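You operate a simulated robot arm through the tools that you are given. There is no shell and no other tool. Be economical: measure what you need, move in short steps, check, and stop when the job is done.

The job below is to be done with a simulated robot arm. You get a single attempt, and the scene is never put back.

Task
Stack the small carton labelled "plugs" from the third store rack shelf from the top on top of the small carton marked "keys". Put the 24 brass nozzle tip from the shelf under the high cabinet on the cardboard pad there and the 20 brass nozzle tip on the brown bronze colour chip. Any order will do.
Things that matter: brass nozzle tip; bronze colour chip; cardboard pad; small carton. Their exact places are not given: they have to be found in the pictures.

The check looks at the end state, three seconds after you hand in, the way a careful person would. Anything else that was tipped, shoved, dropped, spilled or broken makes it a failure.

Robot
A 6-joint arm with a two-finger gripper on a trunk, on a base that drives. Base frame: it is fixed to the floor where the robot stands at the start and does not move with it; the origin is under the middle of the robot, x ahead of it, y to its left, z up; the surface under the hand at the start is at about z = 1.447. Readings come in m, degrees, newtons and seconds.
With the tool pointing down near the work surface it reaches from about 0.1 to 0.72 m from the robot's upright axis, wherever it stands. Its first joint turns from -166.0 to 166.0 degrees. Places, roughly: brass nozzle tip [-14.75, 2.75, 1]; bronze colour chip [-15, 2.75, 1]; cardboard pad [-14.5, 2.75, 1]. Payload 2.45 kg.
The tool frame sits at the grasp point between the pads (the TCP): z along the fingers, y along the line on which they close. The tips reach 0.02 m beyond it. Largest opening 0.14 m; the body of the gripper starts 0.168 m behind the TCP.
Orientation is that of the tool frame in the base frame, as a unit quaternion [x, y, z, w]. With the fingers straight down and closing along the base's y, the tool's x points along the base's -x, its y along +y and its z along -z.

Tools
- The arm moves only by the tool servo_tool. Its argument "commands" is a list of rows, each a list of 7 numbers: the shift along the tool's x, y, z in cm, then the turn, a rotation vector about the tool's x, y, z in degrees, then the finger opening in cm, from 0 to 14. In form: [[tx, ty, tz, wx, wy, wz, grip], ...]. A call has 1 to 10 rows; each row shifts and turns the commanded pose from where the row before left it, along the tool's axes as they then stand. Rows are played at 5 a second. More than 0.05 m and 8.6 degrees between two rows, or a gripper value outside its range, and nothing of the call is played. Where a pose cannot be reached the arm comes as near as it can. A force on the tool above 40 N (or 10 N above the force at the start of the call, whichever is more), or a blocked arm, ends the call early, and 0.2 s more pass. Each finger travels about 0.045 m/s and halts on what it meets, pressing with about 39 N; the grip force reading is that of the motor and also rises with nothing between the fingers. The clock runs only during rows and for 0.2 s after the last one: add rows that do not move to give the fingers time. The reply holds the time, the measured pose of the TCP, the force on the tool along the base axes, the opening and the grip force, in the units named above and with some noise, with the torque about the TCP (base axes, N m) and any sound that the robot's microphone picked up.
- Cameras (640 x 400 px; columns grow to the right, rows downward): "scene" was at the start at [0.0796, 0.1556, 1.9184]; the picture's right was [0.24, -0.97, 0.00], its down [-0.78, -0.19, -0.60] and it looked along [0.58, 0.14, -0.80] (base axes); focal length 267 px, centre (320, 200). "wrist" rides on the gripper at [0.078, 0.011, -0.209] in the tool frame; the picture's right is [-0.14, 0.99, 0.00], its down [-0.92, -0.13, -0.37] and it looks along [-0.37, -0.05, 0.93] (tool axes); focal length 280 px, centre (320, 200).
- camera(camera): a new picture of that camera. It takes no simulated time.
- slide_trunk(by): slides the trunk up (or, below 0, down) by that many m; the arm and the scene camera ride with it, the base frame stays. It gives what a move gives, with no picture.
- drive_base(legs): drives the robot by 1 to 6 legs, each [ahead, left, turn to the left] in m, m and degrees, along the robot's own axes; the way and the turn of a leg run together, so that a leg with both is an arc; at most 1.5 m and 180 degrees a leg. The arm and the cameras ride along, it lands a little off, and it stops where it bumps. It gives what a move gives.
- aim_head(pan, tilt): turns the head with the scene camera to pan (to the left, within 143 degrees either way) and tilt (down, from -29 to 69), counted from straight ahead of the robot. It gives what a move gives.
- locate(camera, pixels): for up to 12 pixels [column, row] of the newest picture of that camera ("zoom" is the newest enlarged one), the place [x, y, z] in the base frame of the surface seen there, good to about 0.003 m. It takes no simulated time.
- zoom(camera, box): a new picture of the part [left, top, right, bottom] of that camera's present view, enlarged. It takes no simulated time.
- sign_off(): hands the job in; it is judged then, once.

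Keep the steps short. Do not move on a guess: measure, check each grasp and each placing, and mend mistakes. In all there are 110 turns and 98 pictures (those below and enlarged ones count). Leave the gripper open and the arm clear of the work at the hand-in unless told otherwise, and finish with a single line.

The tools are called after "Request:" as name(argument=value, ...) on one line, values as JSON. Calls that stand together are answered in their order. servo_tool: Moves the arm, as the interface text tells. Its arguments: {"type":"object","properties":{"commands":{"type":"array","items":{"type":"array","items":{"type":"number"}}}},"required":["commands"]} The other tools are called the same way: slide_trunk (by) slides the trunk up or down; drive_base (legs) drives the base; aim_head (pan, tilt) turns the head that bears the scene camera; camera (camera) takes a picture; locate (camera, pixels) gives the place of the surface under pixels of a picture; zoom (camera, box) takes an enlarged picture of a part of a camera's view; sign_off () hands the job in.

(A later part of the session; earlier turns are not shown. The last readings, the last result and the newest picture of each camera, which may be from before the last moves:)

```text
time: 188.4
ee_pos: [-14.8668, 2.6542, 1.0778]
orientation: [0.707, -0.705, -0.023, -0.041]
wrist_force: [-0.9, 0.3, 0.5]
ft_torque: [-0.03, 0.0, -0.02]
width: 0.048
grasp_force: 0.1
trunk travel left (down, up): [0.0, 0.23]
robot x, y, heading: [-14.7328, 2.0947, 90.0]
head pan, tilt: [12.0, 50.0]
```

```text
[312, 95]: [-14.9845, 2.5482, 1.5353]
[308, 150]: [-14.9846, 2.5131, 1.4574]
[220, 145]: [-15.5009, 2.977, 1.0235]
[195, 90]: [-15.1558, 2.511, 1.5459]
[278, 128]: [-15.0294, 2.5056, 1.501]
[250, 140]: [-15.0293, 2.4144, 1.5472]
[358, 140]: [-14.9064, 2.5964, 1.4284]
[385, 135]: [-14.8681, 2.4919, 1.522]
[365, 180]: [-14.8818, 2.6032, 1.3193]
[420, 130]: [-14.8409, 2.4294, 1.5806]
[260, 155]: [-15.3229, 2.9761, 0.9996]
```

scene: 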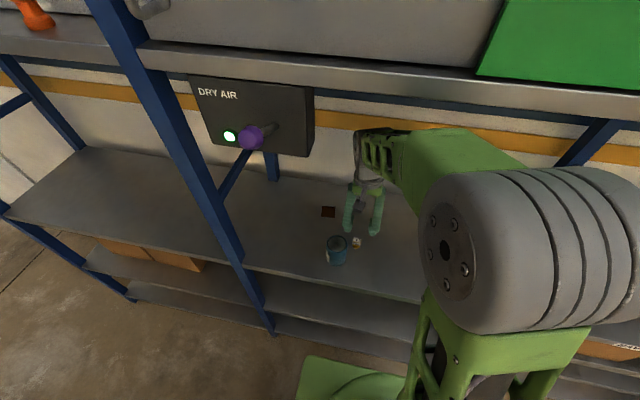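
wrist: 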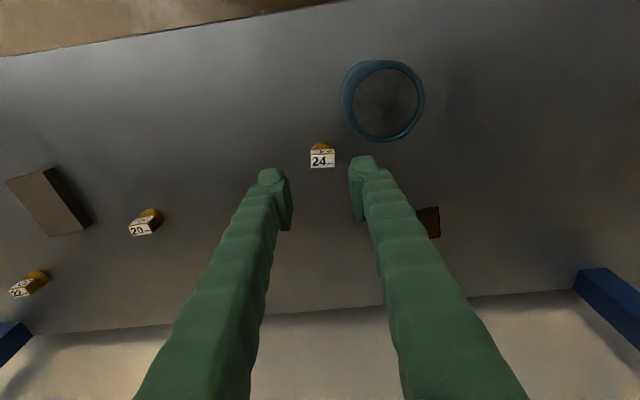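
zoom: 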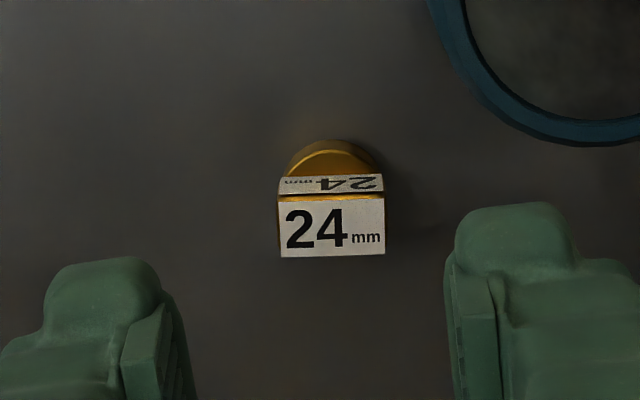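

Request:
locate(camera="zoom", pixels=[[282, 198], [382, 196], [281, 254], [384, 252], [332, 225], [330, 150]])

```text
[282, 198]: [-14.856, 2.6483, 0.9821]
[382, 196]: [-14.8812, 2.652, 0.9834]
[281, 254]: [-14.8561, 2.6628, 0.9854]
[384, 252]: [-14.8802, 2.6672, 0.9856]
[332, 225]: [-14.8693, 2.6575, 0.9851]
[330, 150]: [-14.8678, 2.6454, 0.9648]
```

Top face centre (−14.868, 2.657), yaw 8°. I'll turn the hand 8° to match, descend 8 cm and check.

Request:
servo_tool(commands=[[0, 0, 0, 0, 0, 8, 4.8], [0.2, 0.05, 2.5, 0, 0, 0, 4.8], [0.2, 0.05, 2.5, 0, 0, 0, 4.8], [0.2, 0, 2.0, 0, 0, 0, 4.8], [0.1, 0, 1.0, 0, 0, 0, 4.8], [0, 0, 0, 0, 0, 0, 4.8]])

Request:
camera(camera="wrist")

```text
time: 189.8
ee_pos: [-14.8677, 2.655, 0.9984]
orientation: [-0.657, 0.752, 0.027, 0.039]
wrist_force: [0.1, 0.5, -0.6]
ft_torque: [0.0, 0.01, -0.01]
width: 0.048
grasp_force: 0.0
trunk travel left (down, up): [0.0, 0.23]
robot x, y, heading: [-14.7332, 2.0912, 90.1]
head pan, tilt: [12.0, 50.0]
```

```text
31 pictures are left
```

wrist: 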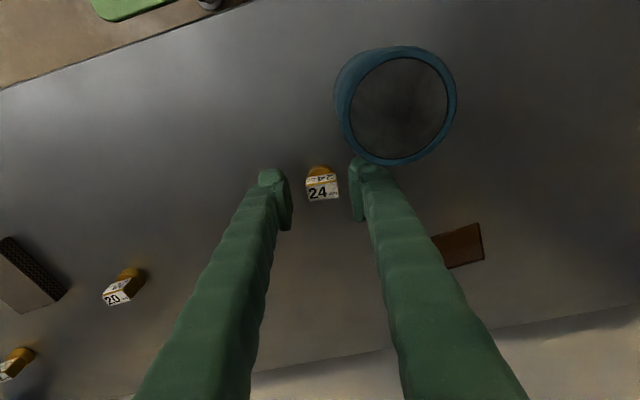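

Aligned and centred, and clear of the mug. I'll lower the last 2.3 cm and close gently.

Request:
servo_tool(commands=[[0.1, 0, 1.2, 0, 0, 0, 4.8], [0.1, 0, 1.1, 0, 0, 0, 4.8], [0, 0, 0, 0, 0, 0, 4.8], [0, 0, 0, 0, 0, 0, 3.6], [0, 0, 0, 0, 0, 0, 2.5], [0, 0, 0, 0, 0, 0, 1.5], [0, 0, 0, 0, 0, 0, 1.5], [0, 0, 0, 0, 0, 0, 1.5]])

Request:
servo_tool(commands=[[0, 0, -0.5, 0, 0, 0, 1.5], [0, 0, -0.5, 0, 0, 0, 1.5], [0, 0, -1, 0, 0, 0, 1.5], [0, 0, 0, 0, 0, 0, 1.5]])

Request:
camera(camera="wrist")

```text
time: 191.6
ee_pos: [-14.8667, 2.6547, 0.9762]
orientation: [-0.656, 0.753, 0.027, 0.039]
wrist_force: [-0.6, 0.5, 0.5]
ft_torque: [0.0, 0.0, 0.01]
width: 0.0266
grasp_force: 39.1
trunk travel left (down, up): [0.0, 0.23]
robot x, y, heading: [-14.7354, 2.092, 90.0]
head pan, tilt: [12.0, 50.0]
```

```text
time: 192.6
ee_pos: [-14.867, 2.6527, 0.9944]
orientation: [-0.657, 0.753, 0.026, 0.039]
wrist_force: [0.5, 0.4, -0.9]
ft_torque: [-0.02, 0.01, 0.03]
width: 0.0268
grasp_force: 38.6
trunk travel left (down, up): [0.0, 0.23]
robot x, y, heading: [-14.7353, 2.0914, 90.4]
head pan, tilt: [12.0, 50.0]
```

```text
30 pictures are left
```

wrist: 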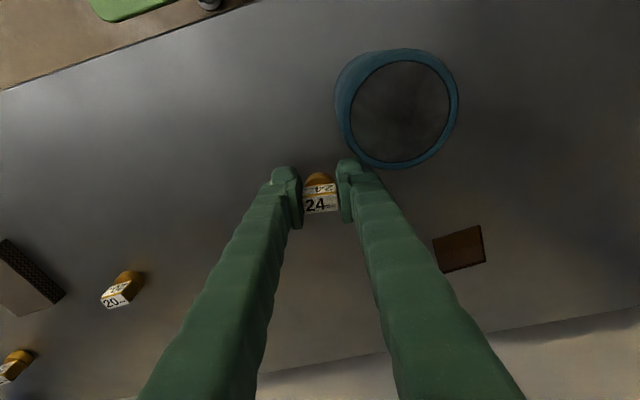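

Held (0.027 wide) and it lifts; its base is at TCP −0.0265. I'll raise to about 1.055 and move right toward the pad at (−14.50, 2.68), stopping short to look.

Request:
servo_tool(commands=[[-0.3, 0, -3, 0, 0, 0, 1.5], [-0.3, 0, -3, 0, 0, 0, 1.5], [-0.68, -4.25, 0.1, 0, 0, 0, 1.5], [-0.68, -4.25, 0.1, 0, 0, 0, 1.5], [-0.68, -4.25, 0.1, 0, 0, 0, 1.5], [-0.68, -4.25, 0.1, 0, 0, 0, 1.5], [-0.68, -4.25, 0.1, 0, 0, 0, 1.5], [-0.68, -4.25, 0.1, 0, 0, 0, 1.5], [-0.68, -4.25, 0.1, 0, 0, 0, 1.5], [0, 0, 0, 0, 0, 0, 1.5]])

Request:
camera(camera="wrist")

```text
time: 194.8
ee_pos: [-14.5651, 2.6628, 1.0571]
orientation: [-0.658, 0.752, 0.027, 0.038]
wrist_force: [0.1, 0.4, -1.2]
ft_torque: [0.01, 0.0, 0.0]
width: 0.0265
grasp_force: 39.0
trunk travel left (down, up): [0.0, 0.23]
robot x, y, heading: [-14.7367, 2.0921, 90.5]
head pan, tilt: [12.0, 50.0]
```

```text
29 pictures are left
```

wrist: 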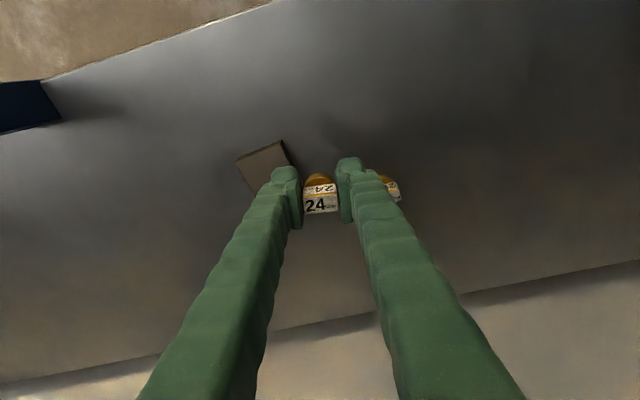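

Request:
aim_head(pan=-32, tilt=45)

Request:
camera(camera="scene")

Request:
locate(camera="wrist", pixels=[[240, 158], [282, 143], [262, 170], [250, 185], [263, 152], [288, 155], [392, 190]])

```text
time: 195.9
ee_pos: [-14.5655, 2.6616, 1.0554]
orientation: [-0.656, 0.753, 0.027, 0.039]
wrist_force: [-0.4, -0.2, -1.3]
ft_torque: [-0.03, 0.02, -0.02]
width: 0.0266
grasp_force: 38.9
trunk travel left (down, up): [0.0, 0.23]
robot x, y, heading: [-14.7377, 2.0914, 90.0]
head pan, tilt: [-32.0, 45.0]
```

```text
28 pictures are left
```

scene: 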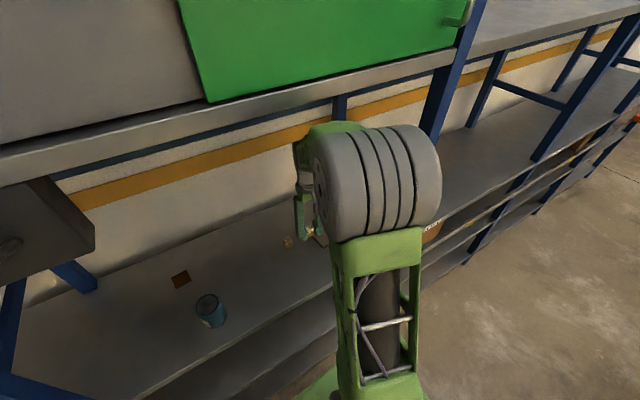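

```text
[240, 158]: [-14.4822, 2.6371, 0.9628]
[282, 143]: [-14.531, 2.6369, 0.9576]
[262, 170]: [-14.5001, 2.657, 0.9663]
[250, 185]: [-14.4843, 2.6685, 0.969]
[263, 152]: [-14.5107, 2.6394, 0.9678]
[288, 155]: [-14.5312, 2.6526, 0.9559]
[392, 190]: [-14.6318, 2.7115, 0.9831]
```

The pad's front edge is at y 2.637, x −14.531 to −14.482, top 0.967, centre ≈ (−14.508, 2.669). I'll move above it and check.

Request:
servo_tool(commands=[[-0.74, -2.8, 0.1, 0, 0, 0, 1.5], [-0.73, -2.8, 0.1, 0, 0, 0, 1.5], [0.25, 0, 2.5, 0, 0, 0, 1.5], [0, 0, 0, 0, 0, 0, 1.5]])

Request:
zoom(camera="wrist", box=[220, 100, 420, 225])

```text
time: 196.9
ee_pos: [-14.5094, 2.6682, 1.0305]
orientation: [-0.657, 0.753, 0.027, 0.039]
wrist_force: [0.1, -0.3, -1.6]
ft_torque: [-0.03, -0.01, 0.0]
width: 0.0265
grasp_force: 39.0
trunk travel left (down, up): [0.0, 0.23]
robot x, y, heading: [-14.7308, 2.0909, 90.3]
head pan, tilt: [-32.0, 45.0]
```

```text
3.20 times, centred on (320, 162) of wrist
```

zoom: 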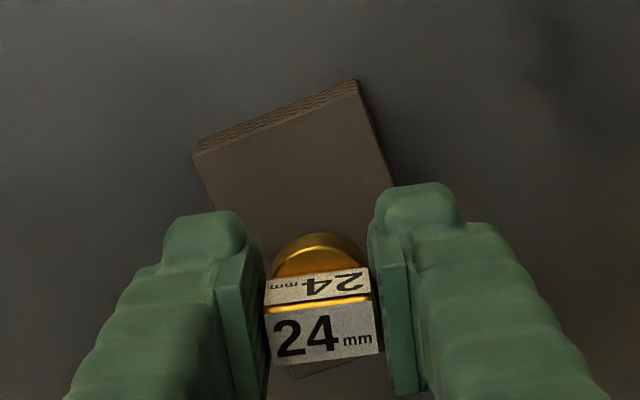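

Request:
locate(camera="zoom", pixels=[[198, 162], [358, 92], [388, 182], [300, 372], [345, 362], [225, 212], [280, 170], [300, 250], [320, 250]])

```text
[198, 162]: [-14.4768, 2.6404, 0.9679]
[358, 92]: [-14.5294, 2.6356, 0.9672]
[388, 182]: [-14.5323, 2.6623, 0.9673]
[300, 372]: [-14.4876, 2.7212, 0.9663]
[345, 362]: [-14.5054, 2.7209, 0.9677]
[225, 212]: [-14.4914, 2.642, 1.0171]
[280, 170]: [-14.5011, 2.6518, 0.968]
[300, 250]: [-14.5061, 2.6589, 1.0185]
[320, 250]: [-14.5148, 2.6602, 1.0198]
```

Pad centre refined to (−14.507, 2.679). I'll shift 1.1 cm forward, descend, then make the final touch in small steps.

Request:
servo_tool(commands=[[-1.1, -0.3, 0.1, 0, 0, 0, 1.5], [0.1, 0, 1.2, 0, 0, 0, 1.5], [0.1, 0, 1.2, 0, 0, 0, 1.5], [0.07, 0, 0.8, 0, 0, 0, 1.5], [0, 0, 0, 0, 0, 0, 1.5]])

Request:
servo_tool(commands=[[0, 0, 0.2, 0, 0, 0, 1.5], [0, 0, 0.15, 0, 0, 0, 1.5], [0, 0, 0.1, 0, 0, 0, 1.5], [0, 0, 0, 0, 0, 0, 1.5]])

Request:
zoom(camera="wrist", box=[220, 100, 420, 225])

```text
time: 198.1
ee_pos: [-14.5036, 2.6787, 0.9984]
orientation: [-0.657, 0.753, 0.027, 0.039]
wrist_force: [-0.4, -0.1, -1.6]
ft_torque: [0.01, 0.01, -0.04]
width: 0.0267
grasp_force: 39.1
trunk travel left (down, up): [0.0, 0.23]
robot x, y, heading: [-14.7309, 2.0907, 90.3]
head pan, tilt: [-32.0, 45.0]
```

```text
time: 199.1
ee_pos: [-14.5048, 2.6795, 0.9948]
orientation: [-0.656, 0.753, 0.027, 0.039]
wrist_force: [-0.3, 0.3, -0.8]
ft_torque: [0.0, -0.03, 0.02]
width: 0.0266
grasp_force: 39.5
trunk travel left (down, up): [0.0, 0.23]
robot x, y, heading: [-14.7358, 2.0904, 90.1]
head pan, tilt: [-32.0, 45.0]
```

```text
3.20 times, centred on (320, 162) of wrist
```

zoom: 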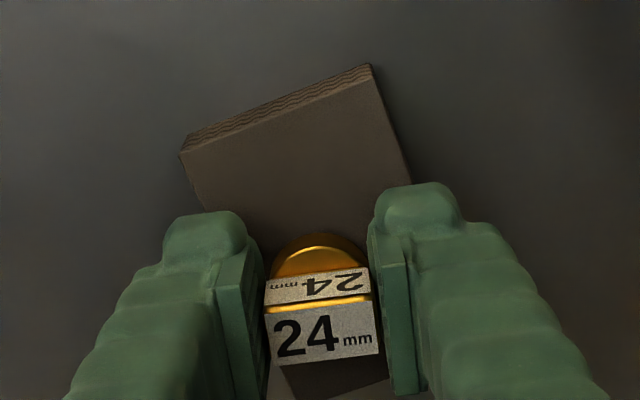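

Request:
locate(camera="zoom", pixels=[[185, 152], [370, 72], [408, 178], [320, 240], [318, 262], [325, 340], [320, 385], [350, 385], [290, 392], [385, 390]])

Request:
servo_tool(commands=[[0, 0, 0.1, 0, 0, 0, 1.5], [0, 0, 0.1, 0, 0, 0, 1.5], [0, 0, 0, 0, 0, 0, 1.5]])

```text
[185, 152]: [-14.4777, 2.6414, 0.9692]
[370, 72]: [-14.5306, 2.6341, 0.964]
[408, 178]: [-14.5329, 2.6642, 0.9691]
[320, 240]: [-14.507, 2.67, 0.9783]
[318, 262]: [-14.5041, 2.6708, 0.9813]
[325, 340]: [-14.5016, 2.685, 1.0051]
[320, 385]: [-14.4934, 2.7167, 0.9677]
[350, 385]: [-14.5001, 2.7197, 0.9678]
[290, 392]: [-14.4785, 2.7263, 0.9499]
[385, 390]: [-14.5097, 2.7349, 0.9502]
```

```text
time: 199.9
ee_pos: [-14.5044, 2.6788, 0.9933]
orientation: [-0.657, 0.752, 0.027, 0.039]
wrist_force: [0.2, -0.4, 4.2]
ft_torque: [0.01, 0.01, -0.01]
width: 0.0266
grasp_force: 39.3
trunk travel left (down, up): [0.0, 0.23]
robot x, y, heading: [-14.7317, 2.0928, 89.9]
head pan, tilt: [-32.0, 45.0]
```

Touched (4 N), and the tip is near the middle of the pad. I'll release and rise straight up.

Request:
servo_tool(commands=[[0, 0, 0, 0, 0, 0, 3], [0, 0, 0, 0, 0, 0, 4], [0, 0, 0, 0, 0, 0, 5], [0, 0, 0, 0, 0, 0, 5], [0, 0, -2, 0, 0, 0, 5], [0, 0, -3, 0, 0, 0, 5], [0, 0, -3, 0, 0, 0, 5], [0, 0, 0, 0, 0, 0, 5]])

Request:
camera(camera="wrist")

```text
time: 201.7
ee_pos: [-14.5057, 2.6714, 1.0722]
orientation: [-0.656, 0.753, 0.026, 0.039]
wrist_force: [0.2, 0.3, 0.1]
ft_torque: [0.02, -0.04, 0.0]
width: 0.0499
grasp_force: 0.1
trunk travel left (down, up): [0.0, 0.23]
robot x, y, heading: [-14.7331, 2.0916, 90.1]
head pan, tilt: [-32.0, 45.0]
```

```text
25 pictures are left
```

wrist: 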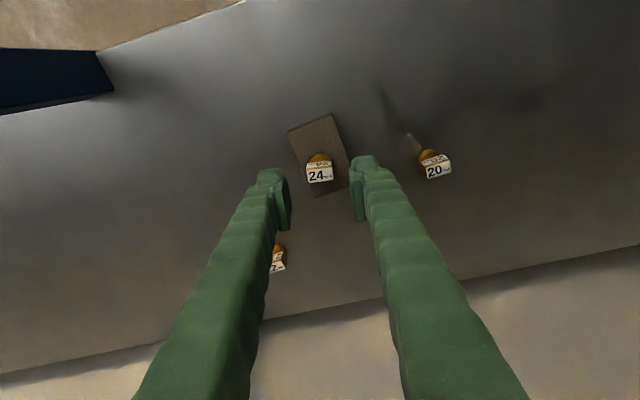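

Tip 24 stands on the pad. Now I'll measure tip 20's pose.

Request:
zoom(camera="wrist", box=[390, 120, 490, 200])

```text
5.00 times, centred on (440, 160) of wrist
```

zoom: 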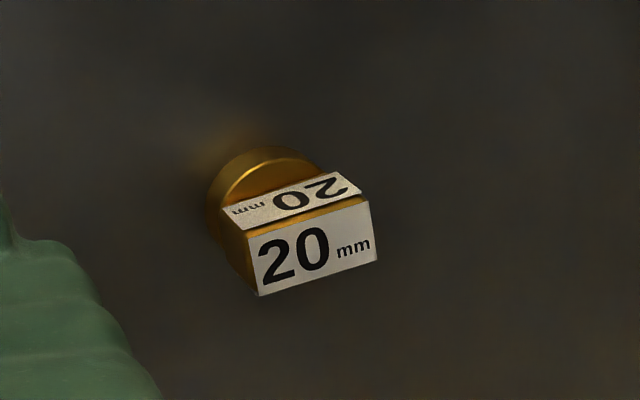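

Request:
locate(camera="zoom", pixels=[[250, 238], [366, 204], [262, 290], [374, 258], [312, 246], [226, 214], [335, 176], [260, 160]])

```text
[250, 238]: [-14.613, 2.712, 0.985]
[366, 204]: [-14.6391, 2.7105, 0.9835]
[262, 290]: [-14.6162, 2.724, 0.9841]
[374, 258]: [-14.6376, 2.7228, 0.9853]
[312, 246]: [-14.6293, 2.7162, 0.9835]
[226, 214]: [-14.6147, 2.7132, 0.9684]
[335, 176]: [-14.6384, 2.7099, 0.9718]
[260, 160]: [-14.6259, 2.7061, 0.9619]
```

Tip 20 is at (−14.627, 2.715), top 0.985, nearly square to the rack. The DRY AIR box hangs near the chip, so I'll grasp this one at about 40° pitch to keep the arm low. First I'll turn the hand here above the pad.

Request:
servo_tool(commands=[[0, 0, -1, -0.45, 0, -4.7, 5], [0, 0, -1, -0.45, 0, -4.7, 5], [0, 0, 0, 0, -7.5, 0, 5], [0, 0, 0, 0, -7.5, 0, 5], [0, 0, 0, 0, -7.5, 0, 5], [0, 0, 0, 0, -7.5, 0, 5], [0, 0, 0, 0, -7.5, 0, 5], [0, 0, 0, 0, -7.5, 0, 5], [0, 0, 0, 0, 0, 0, 5]])

Request:
camera(camera="wrist")

Request:
camera(camera="scene")

```text
time: 203.7
ee_pos: [-14.5044, 2.6703, 1.0919]
orientation: [0.65, -0.63, -0.301, -0.3]
wrist_force: [-0.5, 0.0, 0.0]
ft_torque: [0.02, -0.05, -0.02]
width: 0.05
grasp_force: 0.0
trunk travel left (down, up): [0.0, 0.23]
robot x, y, heading: [-14.7333, 2.0909, 90.4]
head pan, tilt: [-32.0, 45.0]
```

```text
23 pictures are left
```

wrist: 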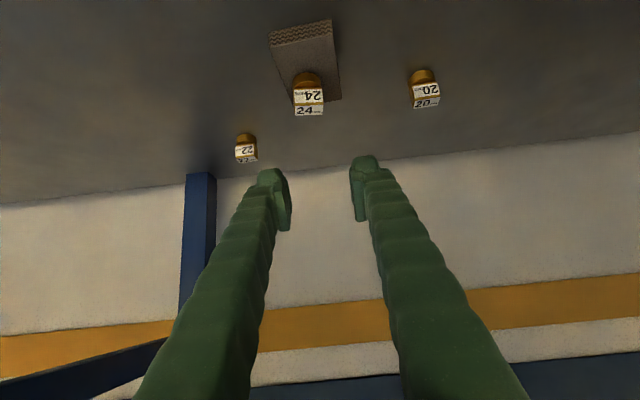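

```text
22 pictures are left
```

scene: 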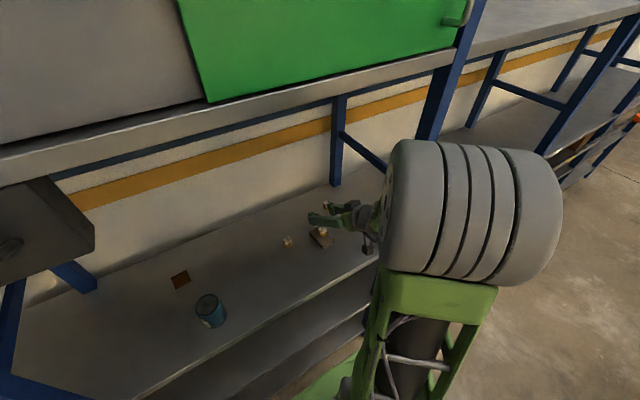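

The hand is at 40° pitch, clear of everything. I'll move left over to a point 8 cm back from tip 20 along the tool axis.

Request:
servo_tool(commands=[[0, 4.1, 0, 0, 0, 0, 5], [0, 4.1, 0, 0, 0, 0, 5], [0, 4.1, 0, 0, 0, 0, 5], [2.9, 0, 1.1, 0, 0, 0, 5], [2.9, 0, 1.1, 0, 0, 0, 5], [0, 0, 0, 0, 0, 0, 5]])

Request:
camera(camera="wrist")

```text
time: 205.1
ee_pos: [-14.612, 2.6821, 1.0402]
orientation: [0.651, -0.629, -0.301, -0.299]
wrist_force: [-0.5, 0.5, 0.6]
ft_torque: [0.0, 0.01, 0.01]
width: 0.05
grasp_force: 0.0
out of reach, approached as far as the arm can: row 3, 4, 5
trunk travel left (down, up): [0.0, 0.23]
robot x, y, heading: [-14.735, 2.0897, 90.1]
head pan, tilt: [-32.0, 45.0]
```

```text
21 pictures are left
```

wrist: 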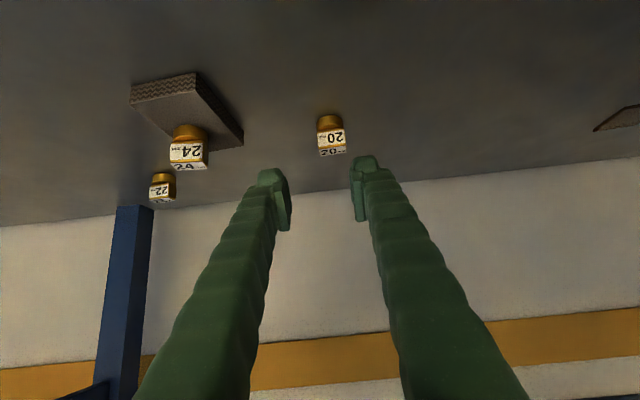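

The arm is at its inner limit for this pitch, so I'll back the base 6 cm for more room.

Request:
drive_base(legs=[[-0.06, 0, 0]])

Request:
servo_tool(commands=[[0, 1.5, 0, 0, 0, 0, 5], [0, 0, 2, 0, 0, 0, 5], [0, 0, 0, 0, 0, 0, 5]])

Request:
zoom(camera="wrist", box=[240, 60, 400, 200])

```text
time: 206.1
ee_pos: [-14.612, 2.6208, 1.0424]
orientation: [0.651, -0.629, -0.302, -0.298]
wrist_force: [-0.4, 0.8, -0.3]
ft_torque: [-0.01, -0.01, 0.01]
width: 0.0501
grasp_force: 0.1
trunk travel left (down, up): [0.0, 0.23]
robot x, y, heading: [-14.7335, 2.031, 90.3]
head pan, tilt: [-32.0, 45.0]
```

```text
time: 206.9
ee_pos: [-14.6242, 2.6435, 1.0295]
orientation: [0.651, -0.63, -0.301, -0.298]
wrist_force: [-0.2, -0.4, 0.2]
ft_torque: [-0.03, 0.0, 0.0]
width: 0.0502
grasp_force: 0.1
out of reach, approached as far as the arm can: row 1
trunk travel left (down, up): [0.0, 0.23]
robot x, y, heading: [-14.7331, 2.0332, 90.3]
head pan, tilt: [-32.0, 45.0]
```

```text
2.86 times, centred on (320, 130) of wrist
```

zoom: 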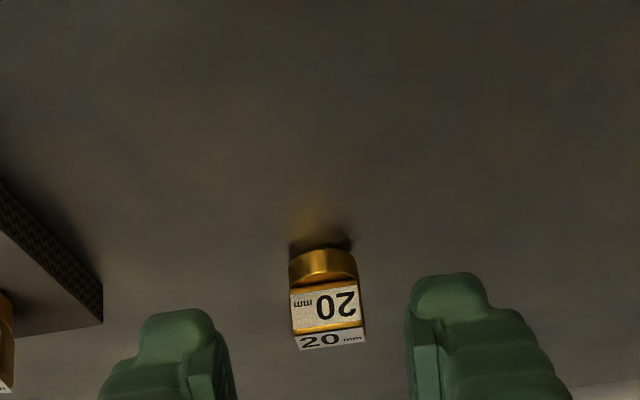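

Request:
locate(camera="zoom", pixels=[[293, 333], [362, 325], [298, 345], [363, 338], [325, 310], [325, 265], [292, 300], [358, 285]])

```text
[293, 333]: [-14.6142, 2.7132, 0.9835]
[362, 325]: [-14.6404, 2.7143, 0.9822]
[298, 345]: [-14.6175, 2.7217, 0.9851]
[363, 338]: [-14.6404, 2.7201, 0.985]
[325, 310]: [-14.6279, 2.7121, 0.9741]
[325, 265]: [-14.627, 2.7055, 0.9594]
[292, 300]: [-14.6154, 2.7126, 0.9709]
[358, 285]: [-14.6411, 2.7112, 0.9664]
```

Tip 20's centre is (−14.628, ~2.717). I'll advance 8.4 cm along the tool to TCP (−14.628, 2.712, 0.981), stopping 2 cm short to check.

Request:
servo_tool(commands=[[-0.16, 0.1, 2.1, 0, 0, 0, 5], [-0.16, 0.1, 2.1, 0, 0, 0, 5], [-0.16, 0.1, 2.1, 0, 0, 0, 5], [0, 0, 0, 0, 0, 0, 5]])

Request:
zoom(camera="wrist", box=[240, 80, 400, 220])

```text
time: 207.9
ee_pos: [-14.6288, 2.6932, 0.9937]
orientation: [0.651, -0.629, -0.302, -0.299]
wrist_force: [-0.3, 0.4, 0.0]
ft_torque: [-0.04, -0.02, 0.0]
width: 0.05
grasp_force: 0.3
trunk travel left (down, up): [0.0, 0.23]
robot x, y, heading: [-14.7308, 2.0336, 90.0]
head pan, tilt: [-32.0, 45.0]
```

```text
2.86 times, centred on (320, 150) of wrist
```

zoom: 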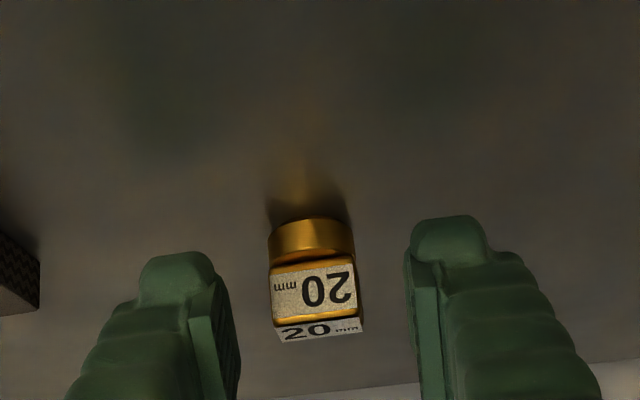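

Centred between the fingers. Final 2 cm, then close.

Request:
servo_tool(commands=[[-0.15, 0, 1.1, 0, 0, 0, 5], [-0.1, 0, 1.0, 0, 0, 0, 5], [0, 0, 0, 0, 0, 0, 5], [0, 0, 0, 0, 0, 0, 3.8], [0, 0, 0, 0, 0, 0, 2.6], [0, 0, 0, 0, 0, 0, 1.5], [0, 0, 0, 0, 0, 0, 1.5], [0, 0, 0, 0, 0, 0, 1.5]])

Request:
servo_tool(commands=[[-0.38, 0, -0.32, 0, 0, 0, 1.5], [-0.38, 0, -0.32, 0, 0, 0, 1.5], [-0.77, 0, -0.64, 0, 0, 0, 1.5], [0, 0, 0, 0, 0, 0, 1.5]])

Request:
zoom(camera="wrist", box=[240, 80, 400, 220])

```text
time: 209.7
ee_pos: [-14.6285, 2.7113, 0.9814]
orientation: [0.651, -0.63, -0.301, -0.298]
wrist_force: [-0.4, -0.1, 0.1]
ft_torque: [0.0, 0.01, 0.03]
width: 0.0265
grasp_force: 39.1
trunk travel left (down, up): [0.0, 0.23]
robot x, y, heading: [-14.7341, 2.0307, 90.0]
head pan, tilt: [-32.0, 45.0]
```

```text
time: 210.7
ee_pos: [-14.63, 2.7125, 1.0015]
orientation: [0.651, -0.63, -0.301, -0.299]
wrist_force: [-0.1, -0.1, -0.9]
ft_torque: [-0.03, 0.0, 0.01]
width: 0.0264
grasp_force: 39.5
trunk travel left (down, up): [0.0, 0.23]
robot x, y, heading: [-14.7358, 2.0355, 90.1]
head pan, tilt: [-32.0, 45.0]
```

```text
2.86 times, centred on (320, 150) of wrist
```

zoom: 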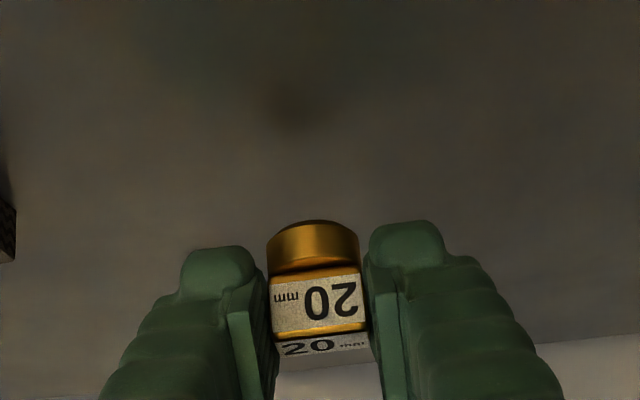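

Tip 20 is held, base at TCP −0.032. The chip lies behind the mug, so I'll raise 4 cm and yaw the hand 15° clockwise to keep the wrist camera clear of the mug. Then I'll drive slightly forward and left.

Request:
servo_tool(commands=[[-1.5, 0, -1.3, 0, 0, 0, 1.5], [-1.55, 0, -1.3, 0, 0, 0, 1.5], [0, 0, 0, 5.77, 0.1, 4.8, 1.5], [0, 0, 0, 5.77, 0.1, 4.8, 1.5], [0, 0, 0, 0, 0, 0, 1.5]])

Request:
drive_base(legs=[[0.03, 0.06, 0]])

Request:
aim_head(pan=5, tilt=50)

Request:
camera(camera="scene")

```text
time: 211.9
ee_pos: [-14.6146, 2.7064, 1.0379]
orientation: [-0.609, 0.67, 0.283, 0.315]
wrist_force: [0.4, 0.0, -0.5]
ft_torque: [0.01, 0.0, -0.03]
width: 0.0267
grasp_force: 39.2
out of reach, approached as far as the arm can: row 3, 4
trunk travel left (down, up): [0.0, 0.23]
robot x, y, heading: [-14.7357, 2.0297, 90.4]
head pan, tilt: [-32.0, 45.0]
```

```text
time: 213.1
ee_pos: [-14.6753, 2.7369, 1.0385]
orientation: [-0.609, 0.67, 0.283, 0.316]
wrist_force: [0.2, 0.3, -0.4]
ft_torque: [0.02, -0.01, -0.02]
width: 0.0266
grasp_force: 39.4
trunk travel left (down, up): [0.0, 0.23]
robot x, y, heading: [-14.7936, 2.0609, 90.1]
head pan, tilt: [-32.0, 45.0]
```

```text
time: 214.1
ee_pos: [-14.6753, 2.7363, 1.0396]
orientation: [-0.609, 0.67, 0.283, 0.315]
wrist_force: [0.2, 0.0, -1.2]
ft_torque: [-0.01, -0.01, 0.01]
width: 0.0265
grasp_force: 39.3
trunk travel left (down, up): [0.0, 0.23]
robot x, y, heading: [-14.7959, 2.0626, 90.3]
head pan, tilt: [5.0, 50.0]
```

```text
17 pictures are left
```

scene: 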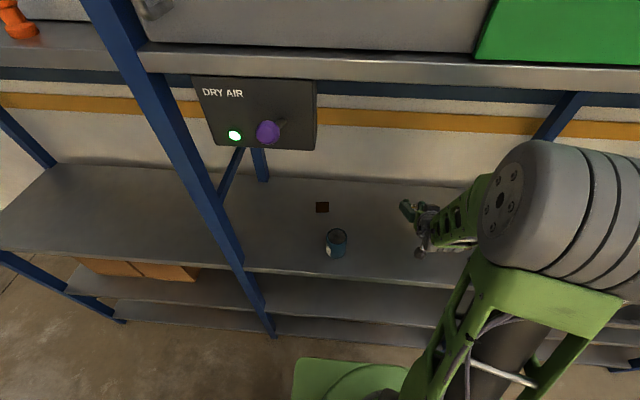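

Only about 6° of the yaw was possible there. I'll move left with the tip at z 1.04 (clear over the mug) and add the rest of the yaw on arrival.

Request:
servo_tool(commands=[[0, 4.5, 0, 0, 0, 0, 1.5], [0, 4.5, 0, 0, 0, 0, 1.5], [0, 4.5, 0, 0, 0, 0, 1.5], [0, 4.5, 0, 0, 0, 0, 1.5], [0, 4.5, 0, 0, 0, 0, 1.5], [0, 3.5, 0, 6, 0.1, 5, 1.5], [0, 0, 0, 0, 0, 0, 1.5]])

Request:
camera(camera="scene")

Request:
camera(camera="wrist")

```text
time: 215.7
ee_pos: [-14.6786, 2.7342, 1.0373]
orientation: [-0.61, 0.67, 0.284, 0.314]
wrist_force: [0.1, 0.4, -0.8]
ft_torque: [0.01, 0.01, 0.01]
width: 0.0265
grasp_force: 38.7
out of reach, approached as far as the arm can: row 1, 2, 3, 4, 5, 6
trunk travel left (down, up): [0.0, 0.23]
robot x, y, heading: [-14.7965, 2.0603, 90.4]
head pan, tilt: [5.0, 50.0]
```

```text
16 pictures are left
```

scene: 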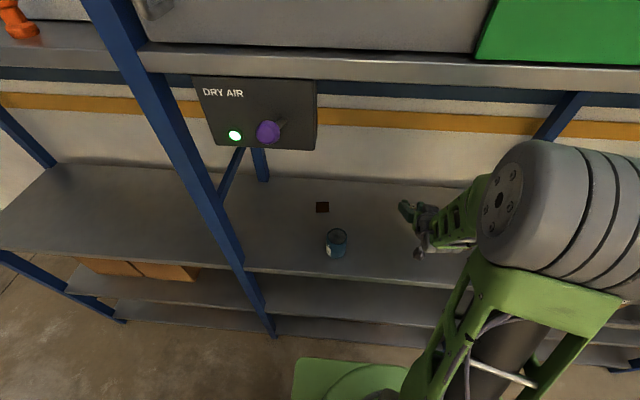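

```text
15 pictures are left
```

wrist: 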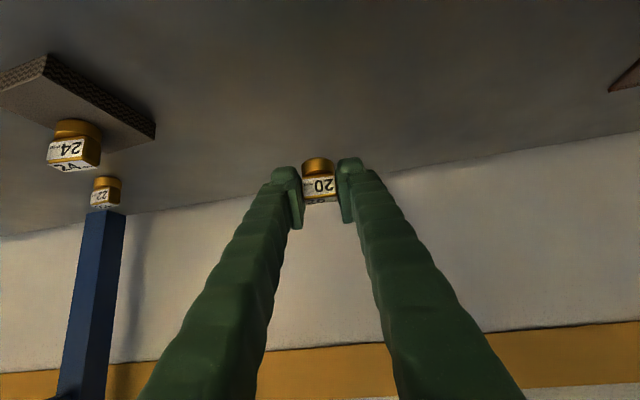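

The arm is at a wrist limit toward the left in this pose, so I'll let the base carry it: drive left 0.25 and check.

Request:
drive_base(legs=[[0, 0.25, 0]])

Request:
camera(camera="scene")

Request:
camera(camera="wrist")

```text
time: 218.5
ee_pos: [-14.9298, 2.7344, 1.0381]
orientation: [-0.612, 0.669, 0.285, 0.313]
wrist_force: [1.0, 0.3, -2.0]
ft_torque: [-0.04, -0.01, 0.0]
width: 0.0264
grasp_force: 39.0
trunk travel left (down, up): [0.0, 0.23]
robot x, y, heading: [-15.0459, 2.0614, 90.2]
head pan, tilt: [5.0, 50.0]
```

```text
14 pictures are left
```

scene: 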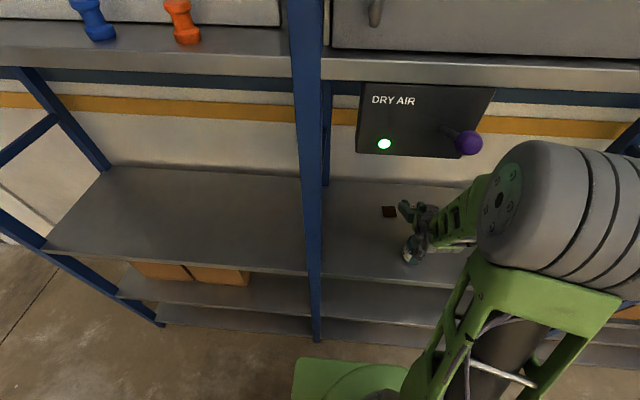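

```text
13 pictures are left
```

wrist: 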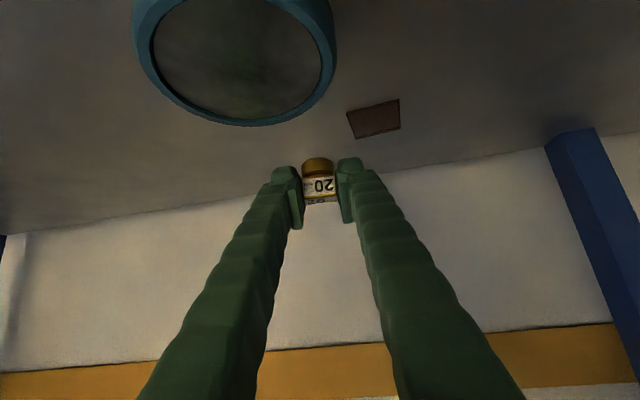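

The knob looks near the elbow joint. I'll measure both, plus the chip.

Request:
locate(camera="scene", pixels=[[468, 142], [490, 180], [515, 150], [500, 200], [560, 142], [478, 195], [450, 215], [389, 211], [485, 110]])

Request:
locate(camera="wrist", pixels=[[348, 112], [398, 100], [400, 128], [358, 137], [375, 120], [320, 200], [318, 168], [330, 60], [270, 122]])

```text
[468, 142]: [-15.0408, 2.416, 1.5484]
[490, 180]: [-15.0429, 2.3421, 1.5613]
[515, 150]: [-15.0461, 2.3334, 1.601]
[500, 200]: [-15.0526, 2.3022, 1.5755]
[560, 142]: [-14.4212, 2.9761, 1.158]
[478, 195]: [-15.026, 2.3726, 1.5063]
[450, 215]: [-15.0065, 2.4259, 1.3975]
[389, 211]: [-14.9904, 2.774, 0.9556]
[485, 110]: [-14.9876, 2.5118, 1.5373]
```

```text
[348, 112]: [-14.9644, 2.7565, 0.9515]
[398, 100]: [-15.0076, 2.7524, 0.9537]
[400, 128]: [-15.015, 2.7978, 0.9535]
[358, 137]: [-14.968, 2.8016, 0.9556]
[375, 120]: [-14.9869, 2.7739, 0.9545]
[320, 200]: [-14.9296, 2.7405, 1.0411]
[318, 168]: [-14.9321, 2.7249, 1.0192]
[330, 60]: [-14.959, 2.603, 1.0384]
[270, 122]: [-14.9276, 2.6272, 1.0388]
```

The elbow is about 7 cm clear of the knob, and the chip centre is (−14.989, 2.777). I'll drive left 0.058, then extend forward 3.7 cm.

Request:
drive_base(legs=[[0, 0.058, 0]])

Request:
servo_tool(commands=[[-1.2, 0.18, 1.4, 0, 0, 0, 1.5], [-1.2, 0.18, 1.4, 0, 0, 0, 1.5], [0, 0, 0, 0, 0, 0, 1.5]])

Request:
camera(camera="scene")

```text
time: 219.7
ee_pos: [-14.9869, 2.734, 1.0361]
orientation: [-0.611, 0.67, 0.284, 0.313]
wrist_force: [0.4, -0.5, -1.3]
ft_torque: [0.0, -0.02, -0.02]
width: 0.0267
grasp_force: 39.5
trunk travel left (down, up): [0.0, 0.23]
robot x, y, heading: [-15.1032, 2.0604, 90.5]
head pan, tilt: [5.0, 50.0]
```

```text
time: 220.5
ee_pos: [-14.9878, 2.7706, 1.038]
orientation: [-0.611, 0.67, 0.283, 0.312]
wrist_force: [0.8, 0.8, -0.8]
ft_torque: [0.01, -0.02, 0.02]
width: 0.0266
grasp_force: 39.2
trunk travel left (down, up): [0.0, 0.23]
robot x, y, heading: [-15.1029, 2.0633, 90.2]
head pan, tilt: [5.0, 50.0]
```

```text
12 pictures are left
```

scene: 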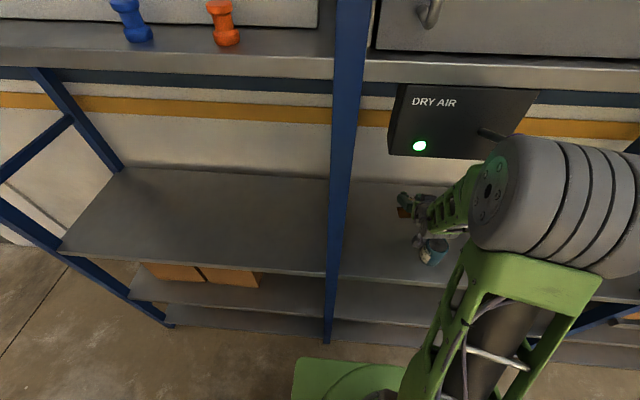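

Request:
locate(camera="scene", pixels=[[500, 150], [520, 140], [550, 142], [475, 190], [500, 132], [445, 215]])

Request:
zoom(camera="wrist", box=[200, 60, 440, 210])

```text
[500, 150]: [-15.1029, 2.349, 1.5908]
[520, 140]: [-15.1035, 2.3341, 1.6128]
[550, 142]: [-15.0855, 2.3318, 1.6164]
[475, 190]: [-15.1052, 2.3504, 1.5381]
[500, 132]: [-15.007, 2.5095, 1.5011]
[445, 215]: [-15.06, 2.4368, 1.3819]
```

```text
2.67 times, centred on (320, 135) of wrist
```

zoom: 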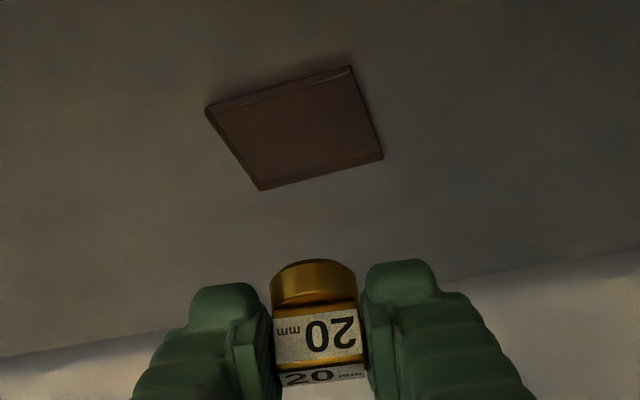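

The elbow front (y≈2.36) stays about 5 cm from the knob (y 2.415). I'll lower 3.6 cm, then check.

Request:
servo_tool(commands=[[0.92, 0, 0.77, 0, 0, 0, 1.5], [0.92, 0, 0.77, 0, 0, 0, 1.5], [0.92, 0, 0.77, 0, 0, 0, 1.5], [0, 0, 0, 0, 0, 0, 1.5]])

Request:
zoom(camera="wrist", box=[200, 60, 440, 210])

```text
time: 221.5
ee_pos: [-14.9762, 2.7655, 0.9994]
orientation: [-0.614, 0.666, 0.285, 0.313]
wrist_force: [0.1, -0.4, -1.5]
ft_torque: [0.0, 0.02, 0.0]
width: 0.0263
grasp_force: 39.2
out of reach, approached as far as the arm can: row 2, 3
trunk travel left (down, up): [0.0, 0.23]
robot x, y, heading: [-15.1053, 2.0634, 90.0]
head pan, tilt: [5.0, 50.0]
```

```text
2.67 times, centred on (320, 135) of wrist
```

zoom: 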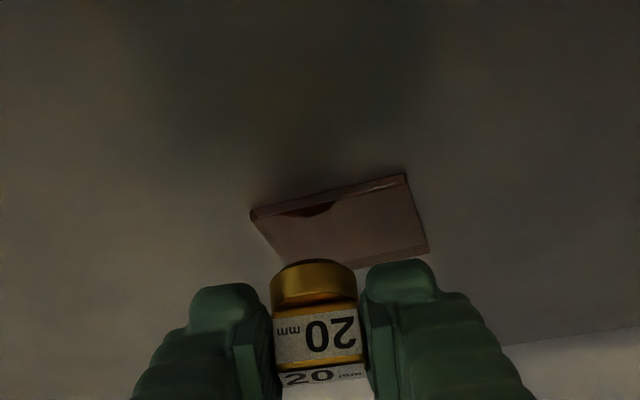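

It drifted 1.2 cm right because of the wrist limit. I'll relax the yaw 4° and correct the position.

Request:
servo_tool(commands=[[0, 0, 0, -3.1, 0, -2.6, 1.5], [-0.15, 0.65, 0.18, 0, 0, 0, 1.5], [-0.15, 0.65, 0.18, 0, 0, 0, 1.5], [0, 0, 0, 0, 0, 0, 1.5]])

Request:
zoom(camera="wrist", box=[200, 60, 440, 210])

```text
time: 222.5
ee_pos: [-14.9897, 2.7709, 0.9998]
orientation: [-0.634, 0.648, 0.295, 0.303]
wrist_force: [0.0, -0.2, -1.1]
ft_torque: [-0.02, -0.01, 0.0]
width: 0.0266
grasp_force: 39.1
trunk travel left (down, up): [0.0, 0.23]
robot x, y, heading: [-15.1008, 2.063, 90.4]
head pan, tilt: [5.0, 50.0]
```

```text
2.67 times, centred on (320, 135) of wrist
```

zoom: 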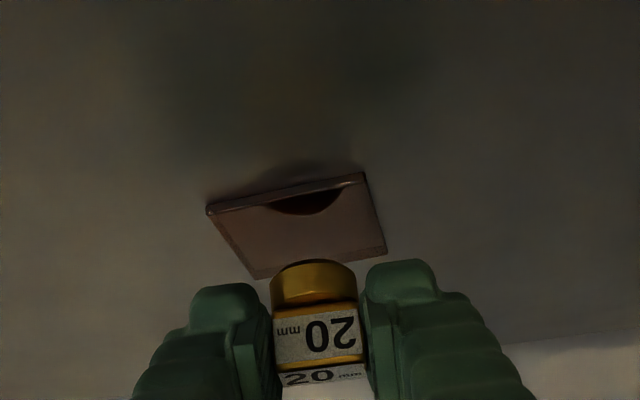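

Position matches the chip (offset explained by height). I'll lower the remaining 1.3 cm in fine steps.

Request:
servo_tool(commands=[[0.35, 0, 0.29, 0, 0, 0, 1.5], [0.35, 0, 0.29, 0, 0, 0, 1.5], [0.12, 0, 0.1, 0, 0, 0, 1.5], [0, 0, 0, 0, 0, 0, 1.5]])

Request:
servo_tool(commands=[[0.09, 0, 0.07, 0, 0, 0, 1.5], [0.09, 0, 0.07, 0, 0, 0, 1.5], [0, 0, 0, 0, 0, 0, 1.5]])

Request:
zoom(camera="wrist", box=[200, 60, 440, 210])

```text
time: 223.5
ee_pos: [-14.9895, 2.7699, 0.9905]
orientation: [-0.635, 0.647, 0.295, 0.302]
wrist_force: [0.0, -0.1, -1.1]
ft_torque: [-0.02, 0.02, -0.02]
width: 0.0269
grasp_force: 38.9
trunk travel left (down, up): [0.0, 0.23]
robot x, y, heading: [-15.1031, 2.0597, 90.3]
head pan, tilt: [5.0, 50.0]
```

```text
time: 224.3
ee_pos: [-14.9895, 2.7716, 0.9869]
orientation: [-0.634, 0.647, 0.296, 0.303]
wrist_force: [0.5, 0.1, -1.8]
ft_torque: [-0.03, 0.0, 0.01]
width: 0.0267
grasp_force: 38.7
trunk travel left (down, up): [0.0, 0.23]
robot x, y, heading: [-15.1026, 2.0619, 90.3]
head pan, tilt: [5.0, 50.0]
```

```text
2.67 times, centred on (320, 135) of wrist
```

zoom: 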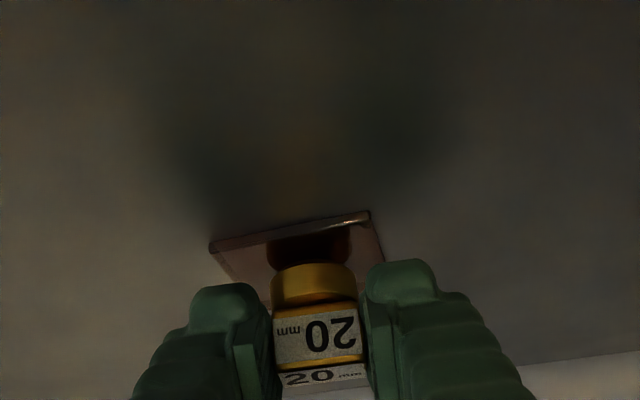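

Request:
servo_tool(commands=[[0.08, 0, 0.06, 0, 0, 0, 1.5], [0, 0, 0, 0, 0, 0, 1.5]])

Request:
locate(camera="zoom", pixels=[[212, 243], [368, 214], [315, 275], [320, 350], [225, 270], [378, 250]])

```text
time: 224.9
ee_pos: [-14.9897, 2.7685, 0.987]
orientation: [-0.634, 0.647, 0.296, 0.303]
wrist_force: [0.6, 0.3, -2.1]
ft_torque: [-0.04, -0.04, 0.01]
width: 0.0264
grasp_force: 39.1
trunk travel left (down, up): [0.0, 0.23]
robot x, y, heading: [-15.1007, 2.0622, 90.3]
head pan, tilt: [5.0, 50.0]
```

```text
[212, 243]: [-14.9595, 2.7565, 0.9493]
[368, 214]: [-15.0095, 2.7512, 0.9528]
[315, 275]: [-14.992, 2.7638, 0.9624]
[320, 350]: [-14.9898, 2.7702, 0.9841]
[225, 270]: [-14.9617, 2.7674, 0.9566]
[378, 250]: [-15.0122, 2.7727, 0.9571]
```

The tip is over the chip's centre. A bit further down to contact.

Request:
servo_tool(commands=[[0.08, 0, 0.06, 0, 0, 0, 1.5], [0.08, 0, 0.06, 0, 0, 0, 1.5], [0, 0, 0, 0, 0, 0, 1.5]])

```text
time: 225.7
ee_pos: [-14.9894, 2.7689, 0.9864]
orientation: [-0.633, 0.648, 0.295, 0.304]
wrist_force: [0.2, -0.9, 2.1]
ft_torque: [-0.01, -0.03, -0.03]
width: 0.0265
grasp_force: 39.2
trunk travel left (down, up): [0.0, 0.23]
robot x, y, heading: [-15.1017, 2.0618, 90.3]
head pan, tilt: [5.0, 50.0]
```

Contact: the force turned to +2 N (from about −1.5 N). I'll release slowly and back off along the tool axis.

Request:
servo_tool(commands=[[0, 0, 0, 0, 0, 0, 3], [0, 0, 0, 0, 0, 0, 4], [0, 0, 0, 0, 0, 0, 4.6], [0, 0, 0, 0, 0, 0, 4.6], [0, 0, -1, 0, 0, 0, 4.6], [0, 0, -2, 0, 0, 0, 4.6], [0, 0, -2, 0, 0, 0, 4.6], [0, 0, 0, 0, 0, 0, 4.6]])

Request:
zoom(camera="wrist", box=[200, 40, 440, 210])

```text
time: 227.5
ee_pos: [-14.9901, 2.7324, 1.0157]
orientation: [-0.634, 0.648, 0.295, 0.303]
wrist_force: [-0.3, 0.2, 0.8]
ft_torque: [0.02, 0.02, 0.0]
width: 0.0461
grasp_force: 0.1
trunk travel left (down, up): [0.0, 0.23]
robot x, y, heading: [-15.103, 2.0645, 90.1]
head pan, tilt: [5.0, 50.0]
```

```text
2.35 times, centred on (320, 125) of wrist
```

zoom: 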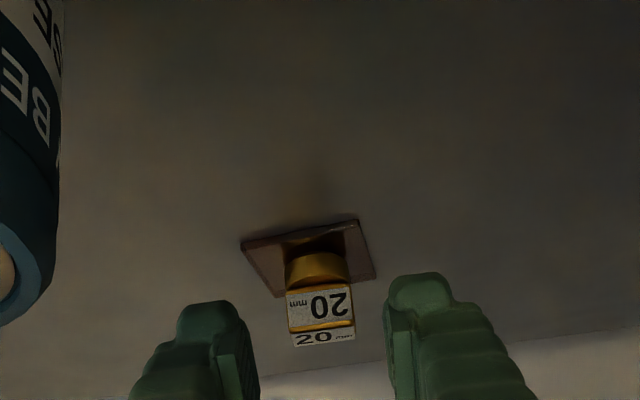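

Tip 20 stands on the bronze chip. I'll retreat up and back, keeping above the mug.

Request:
servo_tool(commands=[[-1.5, 0, -2.5, 0, 0, 0, 4.6], [-1.5, 0, -2.5, 0, 0, 0, 4.6], [-0.5, 0, -2.5, 0, 0, 0, 4.6], [0, 0, 0, 0, 0, 0, 4.6]])

Request:
camera(camera="wrist")

```text
time: 228.5
ee_pos: [-14.9911, 2.698, 1.0915]
orientation: [-0.634, 0.648, 0.294, 0.303]
wrist_force: [0.7, -0.4, -0.1]
ft_torque: [0.01, 0.0, 0.0]
width: 0.0463
grasp_force: 0.1
trunk travel left (down, up): [0.0, 0.23]
robot x, y, heading: [-15.1022, 2.0624, 90.3]
head pan, tilt: [5.0, 50.0]
```

```text
6 pictures are left
```

wrist: 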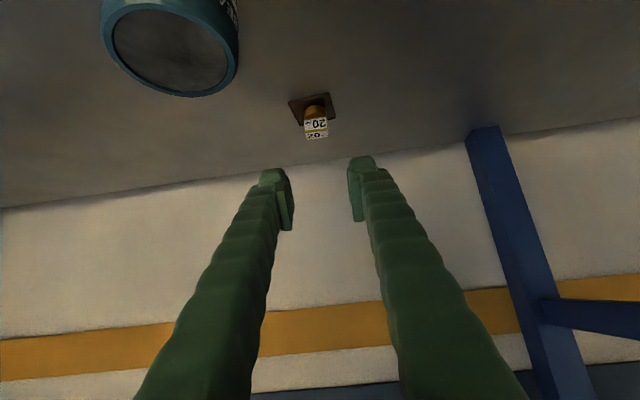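

At z 1.09 the fingers pass above the mug (1.038). I'll drive back 0.1, then right 0.45, then back out clear, and take a final look.

Request:
drive_base(legs=[[-0.1, 0, 0], [0, -0.5, 0], [-0.3, 0, 0]])

Request:
aim_head(pan=18, tilt=42)

Request:
camera(camera="scene")

```text
time: 235.8
ee_pos: [-14.489, 2.3018, 1.092]
orientation: [-0.634, 0.647, 0.296, 0.303]
wrist_force: [0.4, -0.6, -0.3]
ft_torque: [0.01, 0.03, -0.01]
width: 0.0462
grasp_force: 0.1
trunk travel left (down, up): [0.0, 0.23]
robot x, y, heading: [-14.5995, 1.6648, 90.4]
head pan, tilt: [5.0, 50.0]
```

```text
time: 236.6
ee_pos: [-14.4899, 2.3024, 1.091]
orientation: [-0.634, 0.647, 0.295, 0.303]
wrist_force: [-0.8, -0.5, 0.1]
ft_torque: [-0.01, -0.02, -0.01]
width: 0.0458
grasp_force: 0.1
trunk travel left (down, up): [0.0, 0.23]
robot x, y, heading: [-14.5978, 1.6659, 90.4]
head pan, tilt: [18.0, 42.0]
```

```text
5 pictures are left
```

scene: 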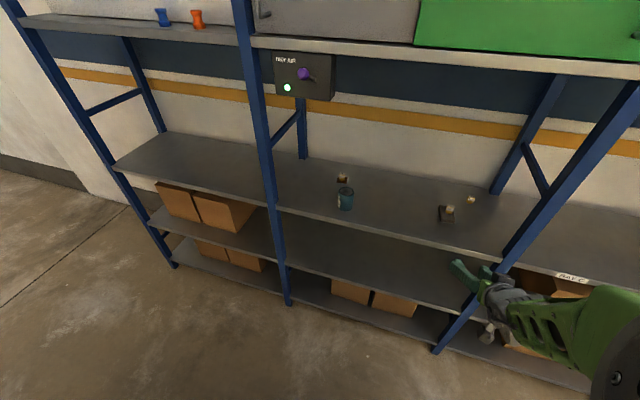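

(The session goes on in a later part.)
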